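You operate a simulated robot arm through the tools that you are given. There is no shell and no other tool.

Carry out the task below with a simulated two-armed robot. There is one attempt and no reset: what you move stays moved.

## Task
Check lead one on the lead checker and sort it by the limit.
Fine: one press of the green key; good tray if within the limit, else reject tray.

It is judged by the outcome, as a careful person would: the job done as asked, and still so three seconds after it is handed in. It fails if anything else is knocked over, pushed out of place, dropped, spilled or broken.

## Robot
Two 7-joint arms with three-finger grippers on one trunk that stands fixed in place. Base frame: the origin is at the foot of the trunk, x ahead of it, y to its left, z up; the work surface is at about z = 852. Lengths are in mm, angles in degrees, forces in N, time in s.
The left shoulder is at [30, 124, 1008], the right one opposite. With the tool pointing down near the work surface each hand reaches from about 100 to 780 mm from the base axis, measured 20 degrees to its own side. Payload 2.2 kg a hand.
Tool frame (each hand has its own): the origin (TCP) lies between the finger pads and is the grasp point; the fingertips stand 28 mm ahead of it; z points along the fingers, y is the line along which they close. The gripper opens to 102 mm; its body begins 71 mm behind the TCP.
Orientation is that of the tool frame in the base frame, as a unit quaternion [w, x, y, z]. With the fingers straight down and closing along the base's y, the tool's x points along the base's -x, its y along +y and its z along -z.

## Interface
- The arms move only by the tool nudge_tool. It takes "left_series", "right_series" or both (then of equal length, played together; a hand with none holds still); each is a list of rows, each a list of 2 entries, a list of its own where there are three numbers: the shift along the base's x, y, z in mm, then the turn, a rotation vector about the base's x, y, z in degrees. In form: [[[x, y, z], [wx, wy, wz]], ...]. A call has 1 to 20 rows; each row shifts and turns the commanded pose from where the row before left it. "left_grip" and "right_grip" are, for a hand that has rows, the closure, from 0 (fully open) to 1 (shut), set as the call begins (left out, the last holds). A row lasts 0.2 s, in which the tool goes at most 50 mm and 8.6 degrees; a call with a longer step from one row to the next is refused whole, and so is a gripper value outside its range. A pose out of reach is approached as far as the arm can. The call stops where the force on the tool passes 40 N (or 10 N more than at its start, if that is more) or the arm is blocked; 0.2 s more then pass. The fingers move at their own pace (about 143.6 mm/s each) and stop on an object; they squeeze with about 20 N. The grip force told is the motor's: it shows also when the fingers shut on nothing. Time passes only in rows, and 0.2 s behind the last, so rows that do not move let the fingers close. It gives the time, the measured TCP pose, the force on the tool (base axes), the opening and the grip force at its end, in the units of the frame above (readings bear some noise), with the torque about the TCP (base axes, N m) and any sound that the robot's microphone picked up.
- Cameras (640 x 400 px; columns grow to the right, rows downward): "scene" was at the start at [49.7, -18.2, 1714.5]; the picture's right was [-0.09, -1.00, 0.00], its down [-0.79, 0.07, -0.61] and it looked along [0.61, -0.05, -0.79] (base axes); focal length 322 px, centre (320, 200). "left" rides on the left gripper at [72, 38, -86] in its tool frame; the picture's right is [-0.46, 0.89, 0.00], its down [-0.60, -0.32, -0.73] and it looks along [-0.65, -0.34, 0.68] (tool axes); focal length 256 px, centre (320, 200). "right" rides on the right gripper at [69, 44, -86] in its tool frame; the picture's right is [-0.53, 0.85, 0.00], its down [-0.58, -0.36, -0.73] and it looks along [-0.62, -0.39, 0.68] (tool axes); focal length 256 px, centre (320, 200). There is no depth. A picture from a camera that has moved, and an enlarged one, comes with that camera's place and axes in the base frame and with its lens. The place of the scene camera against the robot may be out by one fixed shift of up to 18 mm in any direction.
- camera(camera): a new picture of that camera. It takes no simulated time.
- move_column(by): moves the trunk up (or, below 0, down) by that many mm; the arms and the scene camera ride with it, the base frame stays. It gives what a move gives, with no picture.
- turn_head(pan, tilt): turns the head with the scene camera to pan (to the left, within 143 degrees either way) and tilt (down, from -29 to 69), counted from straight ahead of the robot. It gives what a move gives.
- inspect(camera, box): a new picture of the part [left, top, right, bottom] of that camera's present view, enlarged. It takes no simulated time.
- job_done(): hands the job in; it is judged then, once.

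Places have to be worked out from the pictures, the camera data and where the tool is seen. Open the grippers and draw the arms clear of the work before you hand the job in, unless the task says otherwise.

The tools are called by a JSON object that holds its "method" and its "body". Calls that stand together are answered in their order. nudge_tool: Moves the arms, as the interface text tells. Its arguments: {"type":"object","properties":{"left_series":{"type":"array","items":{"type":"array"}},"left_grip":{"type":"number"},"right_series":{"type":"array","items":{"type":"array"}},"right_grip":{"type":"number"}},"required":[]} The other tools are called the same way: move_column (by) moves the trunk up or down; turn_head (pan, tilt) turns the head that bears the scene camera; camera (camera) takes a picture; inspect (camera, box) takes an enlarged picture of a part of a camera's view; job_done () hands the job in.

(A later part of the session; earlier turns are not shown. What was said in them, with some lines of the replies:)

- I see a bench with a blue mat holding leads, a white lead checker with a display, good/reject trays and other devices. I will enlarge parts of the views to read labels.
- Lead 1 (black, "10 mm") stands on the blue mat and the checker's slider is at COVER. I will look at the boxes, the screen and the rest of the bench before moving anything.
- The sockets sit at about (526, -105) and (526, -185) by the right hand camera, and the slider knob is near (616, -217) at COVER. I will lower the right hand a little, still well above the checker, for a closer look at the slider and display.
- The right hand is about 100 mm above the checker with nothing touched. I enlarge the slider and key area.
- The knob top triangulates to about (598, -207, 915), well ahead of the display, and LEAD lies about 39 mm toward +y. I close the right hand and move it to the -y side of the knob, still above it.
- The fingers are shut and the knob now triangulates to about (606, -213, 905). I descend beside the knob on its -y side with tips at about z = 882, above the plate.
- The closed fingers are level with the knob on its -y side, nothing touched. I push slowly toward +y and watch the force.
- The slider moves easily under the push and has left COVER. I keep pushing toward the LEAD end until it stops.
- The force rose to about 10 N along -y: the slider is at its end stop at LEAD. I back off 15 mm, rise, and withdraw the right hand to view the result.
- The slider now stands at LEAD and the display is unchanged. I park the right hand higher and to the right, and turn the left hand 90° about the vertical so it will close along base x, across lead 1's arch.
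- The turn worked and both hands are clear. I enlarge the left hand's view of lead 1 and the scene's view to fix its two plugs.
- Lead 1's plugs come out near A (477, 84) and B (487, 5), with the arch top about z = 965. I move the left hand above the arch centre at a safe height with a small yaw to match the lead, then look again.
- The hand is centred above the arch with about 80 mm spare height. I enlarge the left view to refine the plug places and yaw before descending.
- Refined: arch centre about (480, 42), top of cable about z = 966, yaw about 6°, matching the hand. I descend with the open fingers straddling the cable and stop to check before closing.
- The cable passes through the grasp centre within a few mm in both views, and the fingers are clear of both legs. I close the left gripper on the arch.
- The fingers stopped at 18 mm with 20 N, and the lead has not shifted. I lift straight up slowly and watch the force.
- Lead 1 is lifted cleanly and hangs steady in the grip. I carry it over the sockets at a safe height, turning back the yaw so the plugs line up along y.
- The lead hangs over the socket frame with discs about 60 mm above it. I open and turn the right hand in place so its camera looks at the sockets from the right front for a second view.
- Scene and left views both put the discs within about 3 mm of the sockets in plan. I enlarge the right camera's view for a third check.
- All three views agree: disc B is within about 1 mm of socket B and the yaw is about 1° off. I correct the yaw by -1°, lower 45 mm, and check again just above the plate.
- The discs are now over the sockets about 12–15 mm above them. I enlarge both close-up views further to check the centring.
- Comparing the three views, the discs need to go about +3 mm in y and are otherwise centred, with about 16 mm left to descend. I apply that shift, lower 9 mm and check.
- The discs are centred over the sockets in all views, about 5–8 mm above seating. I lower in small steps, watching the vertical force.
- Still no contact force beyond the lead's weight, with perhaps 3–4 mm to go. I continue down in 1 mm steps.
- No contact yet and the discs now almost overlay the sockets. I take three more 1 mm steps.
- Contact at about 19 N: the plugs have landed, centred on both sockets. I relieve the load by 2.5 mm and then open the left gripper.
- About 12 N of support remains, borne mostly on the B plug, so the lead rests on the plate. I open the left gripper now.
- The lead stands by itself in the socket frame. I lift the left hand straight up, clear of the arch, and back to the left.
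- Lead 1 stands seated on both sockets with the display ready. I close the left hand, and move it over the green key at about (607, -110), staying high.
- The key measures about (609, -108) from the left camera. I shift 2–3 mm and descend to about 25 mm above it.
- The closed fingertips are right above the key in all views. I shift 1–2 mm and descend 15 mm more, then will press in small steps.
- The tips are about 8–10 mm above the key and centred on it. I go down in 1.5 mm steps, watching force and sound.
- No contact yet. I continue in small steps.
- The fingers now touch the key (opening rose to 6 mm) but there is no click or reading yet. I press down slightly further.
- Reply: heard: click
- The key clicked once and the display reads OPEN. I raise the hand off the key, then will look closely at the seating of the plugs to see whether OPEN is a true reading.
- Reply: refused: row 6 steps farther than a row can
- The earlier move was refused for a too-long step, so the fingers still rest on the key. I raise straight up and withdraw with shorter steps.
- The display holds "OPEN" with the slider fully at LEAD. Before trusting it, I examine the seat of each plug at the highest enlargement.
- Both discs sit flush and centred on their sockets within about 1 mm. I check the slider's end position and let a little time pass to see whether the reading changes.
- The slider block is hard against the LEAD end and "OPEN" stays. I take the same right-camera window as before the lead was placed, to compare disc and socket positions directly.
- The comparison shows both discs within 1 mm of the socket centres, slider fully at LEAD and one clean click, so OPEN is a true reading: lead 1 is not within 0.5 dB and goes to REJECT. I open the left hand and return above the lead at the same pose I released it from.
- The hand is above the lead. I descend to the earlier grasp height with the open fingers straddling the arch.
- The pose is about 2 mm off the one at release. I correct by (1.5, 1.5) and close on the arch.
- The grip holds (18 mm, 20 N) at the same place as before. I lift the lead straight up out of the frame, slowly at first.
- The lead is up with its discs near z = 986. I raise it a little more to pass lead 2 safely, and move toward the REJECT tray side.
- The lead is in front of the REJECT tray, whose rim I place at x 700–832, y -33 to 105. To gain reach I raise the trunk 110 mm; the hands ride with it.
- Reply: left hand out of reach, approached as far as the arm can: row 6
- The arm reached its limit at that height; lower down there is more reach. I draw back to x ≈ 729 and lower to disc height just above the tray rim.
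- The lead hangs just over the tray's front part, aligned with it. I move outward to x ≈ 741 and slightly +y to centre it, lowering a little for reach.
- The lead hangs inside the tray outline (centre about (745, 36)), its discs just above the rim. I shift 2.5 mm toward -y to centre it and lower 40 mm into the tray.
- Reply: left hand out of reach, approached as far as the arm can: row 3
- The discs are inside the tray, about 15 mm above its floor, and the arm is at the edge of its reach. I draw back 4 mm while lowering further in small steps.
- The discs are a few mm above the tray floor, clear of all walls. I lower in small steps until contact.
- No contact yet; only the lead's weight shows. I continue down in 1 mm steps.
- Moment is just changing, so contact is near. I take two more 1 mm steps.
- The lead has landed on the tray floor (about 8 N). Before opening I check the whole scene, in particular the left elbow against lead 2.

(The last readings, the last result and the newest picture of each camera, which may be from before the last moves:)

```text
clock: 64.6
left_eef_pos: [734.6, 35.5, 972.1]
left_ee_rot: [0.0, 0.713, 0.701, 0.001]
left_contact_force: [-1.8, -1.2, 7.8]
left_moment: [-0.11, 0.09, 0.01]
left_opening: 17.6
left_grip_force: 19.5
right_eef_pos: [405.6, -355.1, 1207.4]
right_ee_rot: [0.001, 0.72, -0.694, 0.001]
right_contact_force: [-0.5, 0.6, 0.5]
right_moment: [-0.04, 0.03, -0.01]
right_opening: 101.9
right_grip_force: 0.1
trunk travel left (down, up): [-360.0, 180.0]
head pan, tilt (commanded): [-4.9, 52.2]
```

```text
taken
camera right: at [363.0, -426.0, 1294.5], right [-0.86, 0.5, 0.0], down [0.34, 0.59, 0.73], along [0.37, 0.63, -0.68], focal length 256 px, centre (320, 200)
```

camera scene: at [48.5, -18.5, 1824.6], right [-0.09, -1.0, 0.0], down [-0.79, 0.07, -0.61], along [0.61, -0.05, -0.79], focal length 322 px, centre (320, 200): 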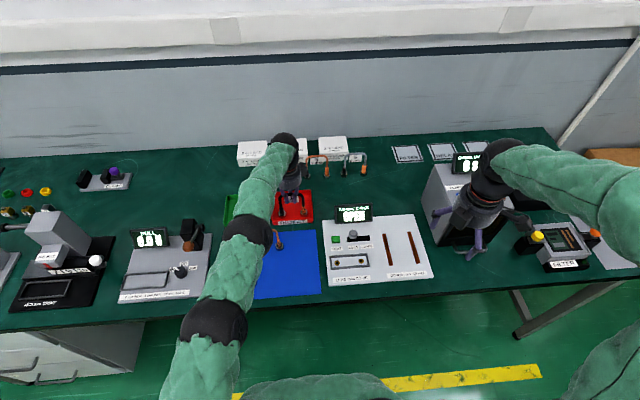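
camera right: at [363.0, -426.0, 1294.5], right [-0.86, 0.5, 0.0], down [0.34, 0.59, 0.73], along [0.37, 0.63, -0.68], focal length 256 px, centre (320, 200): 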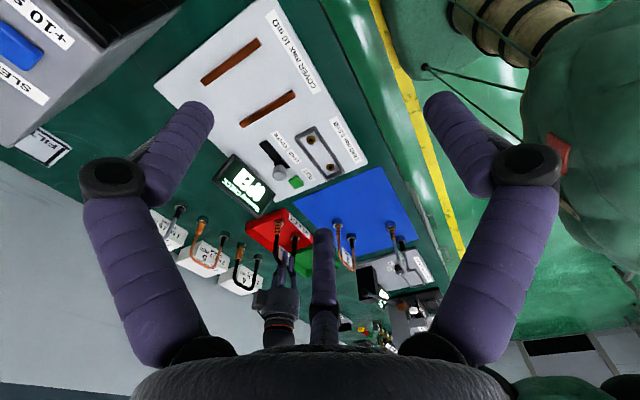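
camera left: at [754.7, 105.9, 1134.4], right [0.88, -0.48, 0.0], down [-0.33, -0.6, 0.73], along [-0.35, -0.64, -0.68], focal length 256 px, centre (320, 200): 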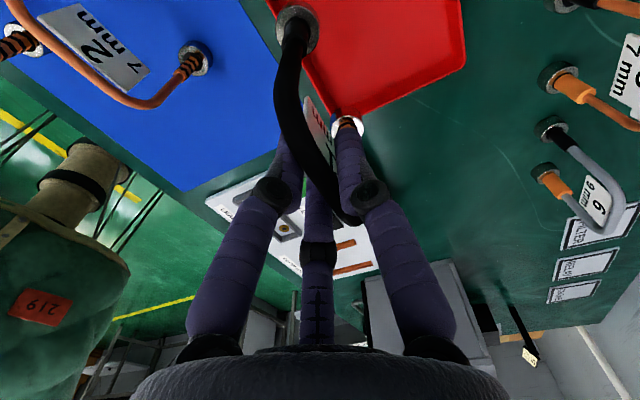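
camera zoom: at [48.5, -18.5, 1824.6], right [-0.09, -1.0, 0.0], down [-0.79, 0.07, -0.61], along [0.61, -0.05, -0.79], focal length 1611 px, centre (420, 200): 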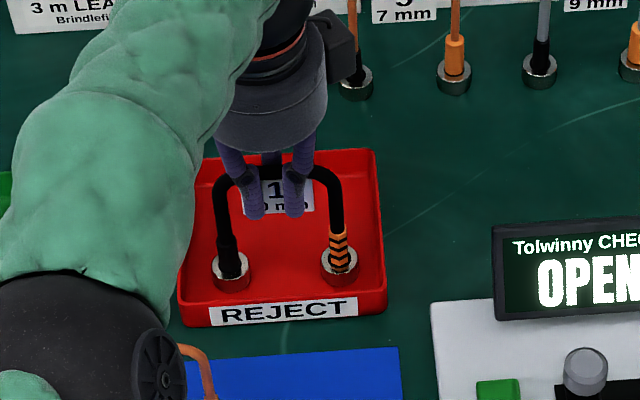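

The elbow is high above the leads. I ease up 1 mm and open the left gripper to release the lead in the REJECT tray.

{"method": "nudge_tool", "body": {"left_series": [[[0, 0, 1.5], [0, 0, 0]], [[0, 0, 0], [0, 0, 0]]]}}

{"method": "nudge_tool", "body": {"left_series": [[[0, 0, 0], [0, 0, 0]], [[0, 0, 0], [0, 0, 0]], [[0, 0, 0], [0, 0, 0]], [[0, 0, 0], [0, 0, 0]]], "left_grip": 0}}

{"method": "inspect", "body": {"camera": "right", "box": [230, 180, 340, 270]}}

{"method": "camera", "body": {"camera": "left"}}

{"method": "inspect", "body": {"camera": "scene", "box": [260, 160, 340, 240]}}

```text
clock: 65.2
left_eef_pos: [732.4, 34.3, 972.3]
left_ee_rot: [0.001, 0.713, 0.702, 0.0]
left_contact_force: [-0.8, 0.7, 7.0]
left_moment: [0.04, -0.06, 0.0]
left_opening: 17.5
left_grip_force: 20.1
right_eef_pos: [405.1, -354.7, 1208.4]
right_ee_rot: [-0.001, 0.719, -0.695, 0.0]
right_contact_force: [0.4, 0.4, -1.2]
right_moment: [0.02, 0.01, 0.04]
right_opening: 102.1
right_grip_force: 0.0
trunk travel left (down, up): [-360.0, 180.0]
head pan, tilt (commanded): [-4.9, 52.2]
```

```text
clock: 66.2
left_eef_pos: [732.9, 34.6, 971.2]
left_ee_rot: [-0.001, 0.714, 0.701, 0.0]
left_contact_force: [0.1, 0.2, 0.5]
left_moment: [0.0, 0.01, 0.01]
left_opening: 101.7
left_grip_force: 0.1
right_eef_pos: [405.9, -354.8, 1209.4]
right_ee_rot: [0.0, 0.72, -0.694, 0.001]
right_contact_force: [0.4, 0.1, 0.0]
right_moment: [0.01, -0.03, 0.01]
right_opening: 101.8
right_grip_force: 0.1
trunk travel left (down, up): [-360.0, 180.0]
head pan, tilt (commanded): [-4.9, 52.2]
```

```text
4.44 times, centred on (285, 225) of right
camera zoom: at [363.9, -425.9, 1294.3], right [-0.86, 0.5, 0.0], down [0.34, 0.59, 0.73], along [0.37, 0.63, -0.68], focal length 1138 px, centre (476, 89)
```

zoom: 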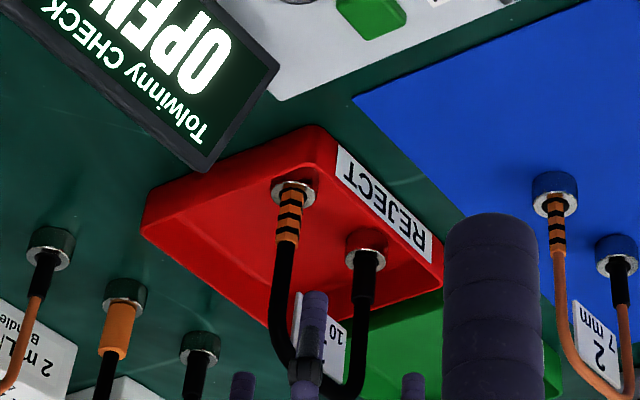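

```text
taken
camera left: at [772.5, 108.1, 1057.7], right [0.88, -0.48, 0.0], down [-0.33, -0.6, 0.73], along [-0.35, -0.64, -0.68], focal length 256 px, centre (320, 200)
```

left: 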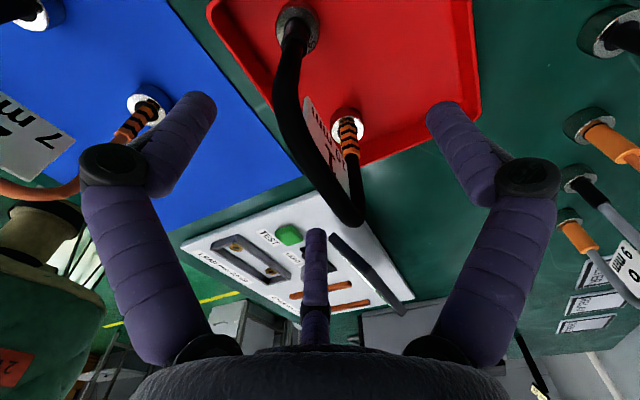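

```text
5.00 times, centred on (300, 200) of scene
camera zoom: at [49.7, -18.3, 1824.5], right [-0.09, -1.0, 0.0], down [-0.79, 0.07, -0.61], along [0.61, -0.05, -0.79], focal length 1611 px, centre (420, 200)
```

zoom: 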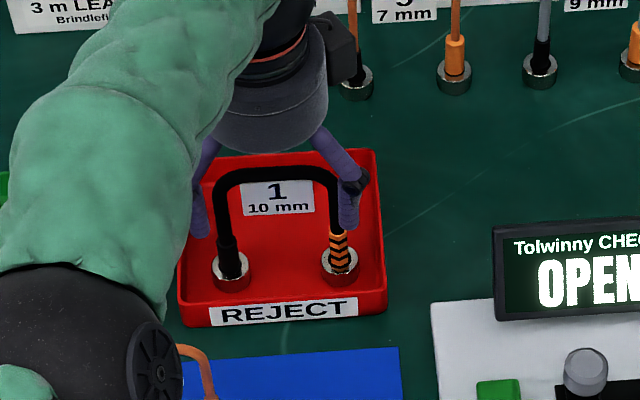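

Lead 1 stands alone in the REJECT tray. I raise the left hand straight up clear of the arch and then draw it back.

{"method": "nudge_tool", "body": {"left_series": [[[0, 0, 10], [0, 0, 0]], [[0, 0, 15], [0, 0, 0]], [[0, 0, 20], [0, 0, 0]], [[0, 0, 20], [0, 0, 0]], [[-5, 0, 25], [0, 0, 0]], [[-15, 0, 25], [0, 0, 0]], [[-25, 5, 20], [0, 0, 0]], [[-35, 10, 15], [0, 0, 0]], [[-40, 15, 10], [0, 0, 0]], [[-40, 20, 0], [0, 0, 0]], [[-40, 20, 0], [0, 0, 0]], [[-40, 20, 0], [0, 0, 0]], [[-20, 20, 0], [0, 0, 0]], [[0, 0, 0], [0, 0, 0]]]}}

{"method": "camera", "body": {"camera": "scene"}}

{"method": "inspect", "body": {"camera": "scene", "box": [220, 140, 380, 280]}}

{"method": "inspect", "body": {"camera": "right", "box": [210, 100, 440, 300]}}

```text
clock: 69.2
left_eef_pos: [475.3, 144.5, 1132.6]
left_ee_rot: [0.0, 0.714, 0.701, 0.0]
left_contact_force: [0.4, -0.2, 0.3]
left_moment: [0.01, 0.04, 0.04]
left_opening: 102.2
left_grip_force: 0.0
right_eef_pos: [405.9, -355.7, 1207.4]
right_ee_rot: [0.0, 0.72, -0.694, 0.0]
right_contact_force: [-0.5, 0.2, 0.1]
right_moment: [0.01, 0.04, 0.02]
right_opening: 101.7
right_grip_force: 0.0
trunk travel left (down, up): [-360.0, 180.0]
head pan, tilt (commanded): [-4.9, 52.2]
```

```text
taken
camera scene: at [50.2, -19.0, 1824.5], right [-0.09, -1.0, 0.0], down [-0.79, 0.07, -0.61], along [0.61, -0.05, -0.79], focal length 322 px, centre (320, 200)
```

scene: 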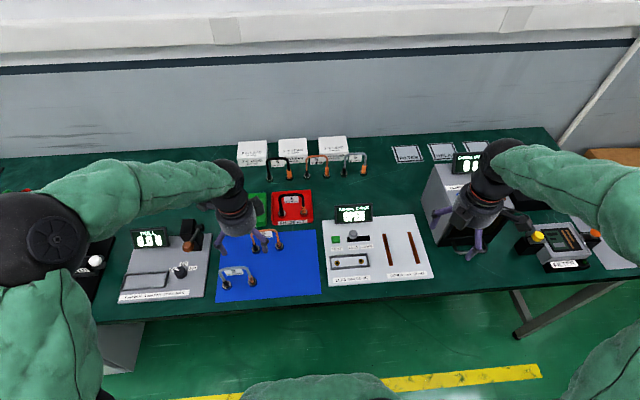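

```text
2.86 times, centred on (300, 210) of scene
camera zoom: at [50.2, -19.0, 1824.5], right [-0.09, -1.0, 0.0], down [-0.79, 0.07, -0.61], along [0.61, -0.05, -0.79], focal length 921 px, centre (377, 171)
```

zoom: 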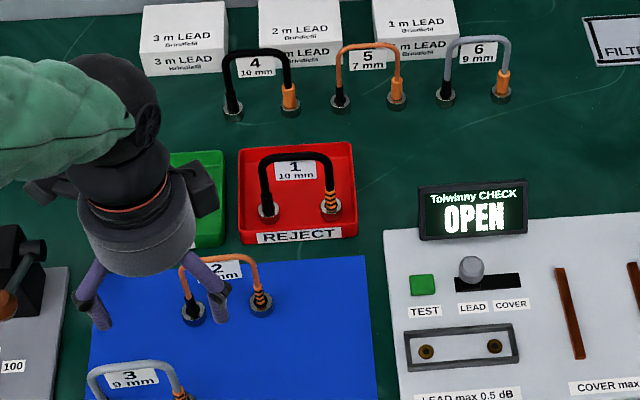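

```text
2.00 times, centred on (325, 200) of right
camera zoom: at [364.2, -426.3, 1294.0], right [-0.86, 0.5, 0.0], down [0.34, 0.59, 0.73], along [0.37, 0.63, -0.68], focal length 512 px, centre (310, 200)
```

zoom: 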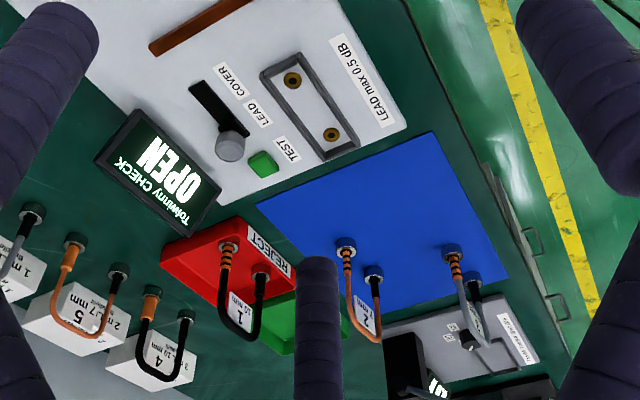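

Lead 1 stands in REJECT, all other leads, trays and devices are in place, and the display still shows the reading. I draw the left hand further clear before handing in.

{"method": "nudge_tool", "body": {"left_series": [[[-10, 25, 20], [0, 0, 0]], [[-15, 30, 20], [0, 0, 0]], [[-15, 30, 20], [0, 0, 0]], [[-15, 30, 10], [0, 0, 0]], [[0, 0, 0], [0, 0, 0]]]}}

{"method": "inspect", "body": {"camera": "scene", "box": [190, 140, 390, 310]}}

```text
clock: 70.4
left_eef_pos: [420.3, 261.0, 1201.3]
left_ee_rot: [0.0, 0.714, 0.701, -0.001]
left_contact_force: [0.5, -0.5, -0.5]
left_moment: [0.0, 0.01, -0.01]
left_opening: 102.0
left_grip_force: 0.0
right_eef_pos: [406.5, -355.9, 1206.8]
right_ee_rot: [0.001, 0.72, -0.694, 0.0]
right_contact_force: [1.1, 0.0, -0.9]
right_moment: [0.01, 0.01, -0.01]
right_opening: 102.2
right_grip_force: 0.0
trunk travel left (down, up): [-360.0, 180.0]
head pan, tilt (commanded): [-4.9, 52.2]
```

```text
2.35 times, centred on (290, 225) of scene
camera zoom: at [50.5, -19.1, 1824.5], right [-0.09, -1.0, 0.0], down [-0.79, 0.07, -0.61], along [0.61, -0.05, -0.79], focal length 758 px, centre (391, 141)
```

zoom: 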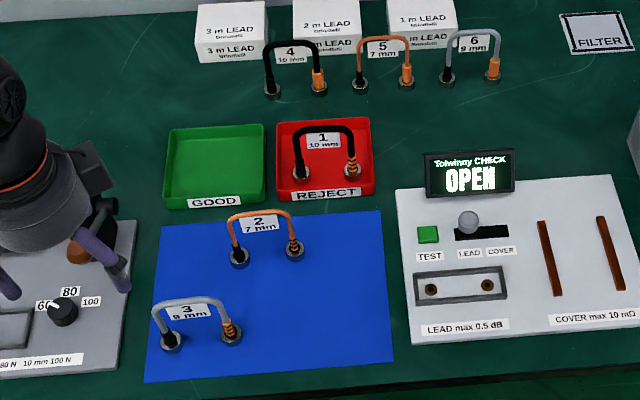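

Lead 1 is in the REJECT tray, the other leads and devices stand undisturbed, both grippers are open and the hands are high and clear. I hand the job in.

{"method": "job_done", "body": {}}

```text
The job is handed in.
```

Lead 1 read "OPEN" on the lead checker, so it isn't within the 0.5 dB limit. I put it in the REJECT tray and handed the job in.

- **Test:** I moved the slider from COVER to LEAD, set lead 1 on the two sockets and pressed the green key once (one click heard).
- **Checking the reading:** "OPEN" could also mean poor contact. The camera views showed both plugs flat and within about 1 mm of the socket centres, and the slider fully at LEAD. I took it as a true fault and didn't test again, since you asked for one press.
- **Final state:** lead 1 stands upright in the REJECT tray, and nothing else was disturbed. Both grippers are open and the arms are clear. The slider is still at LEAD and the trunk is 110 mm higher than at the start.
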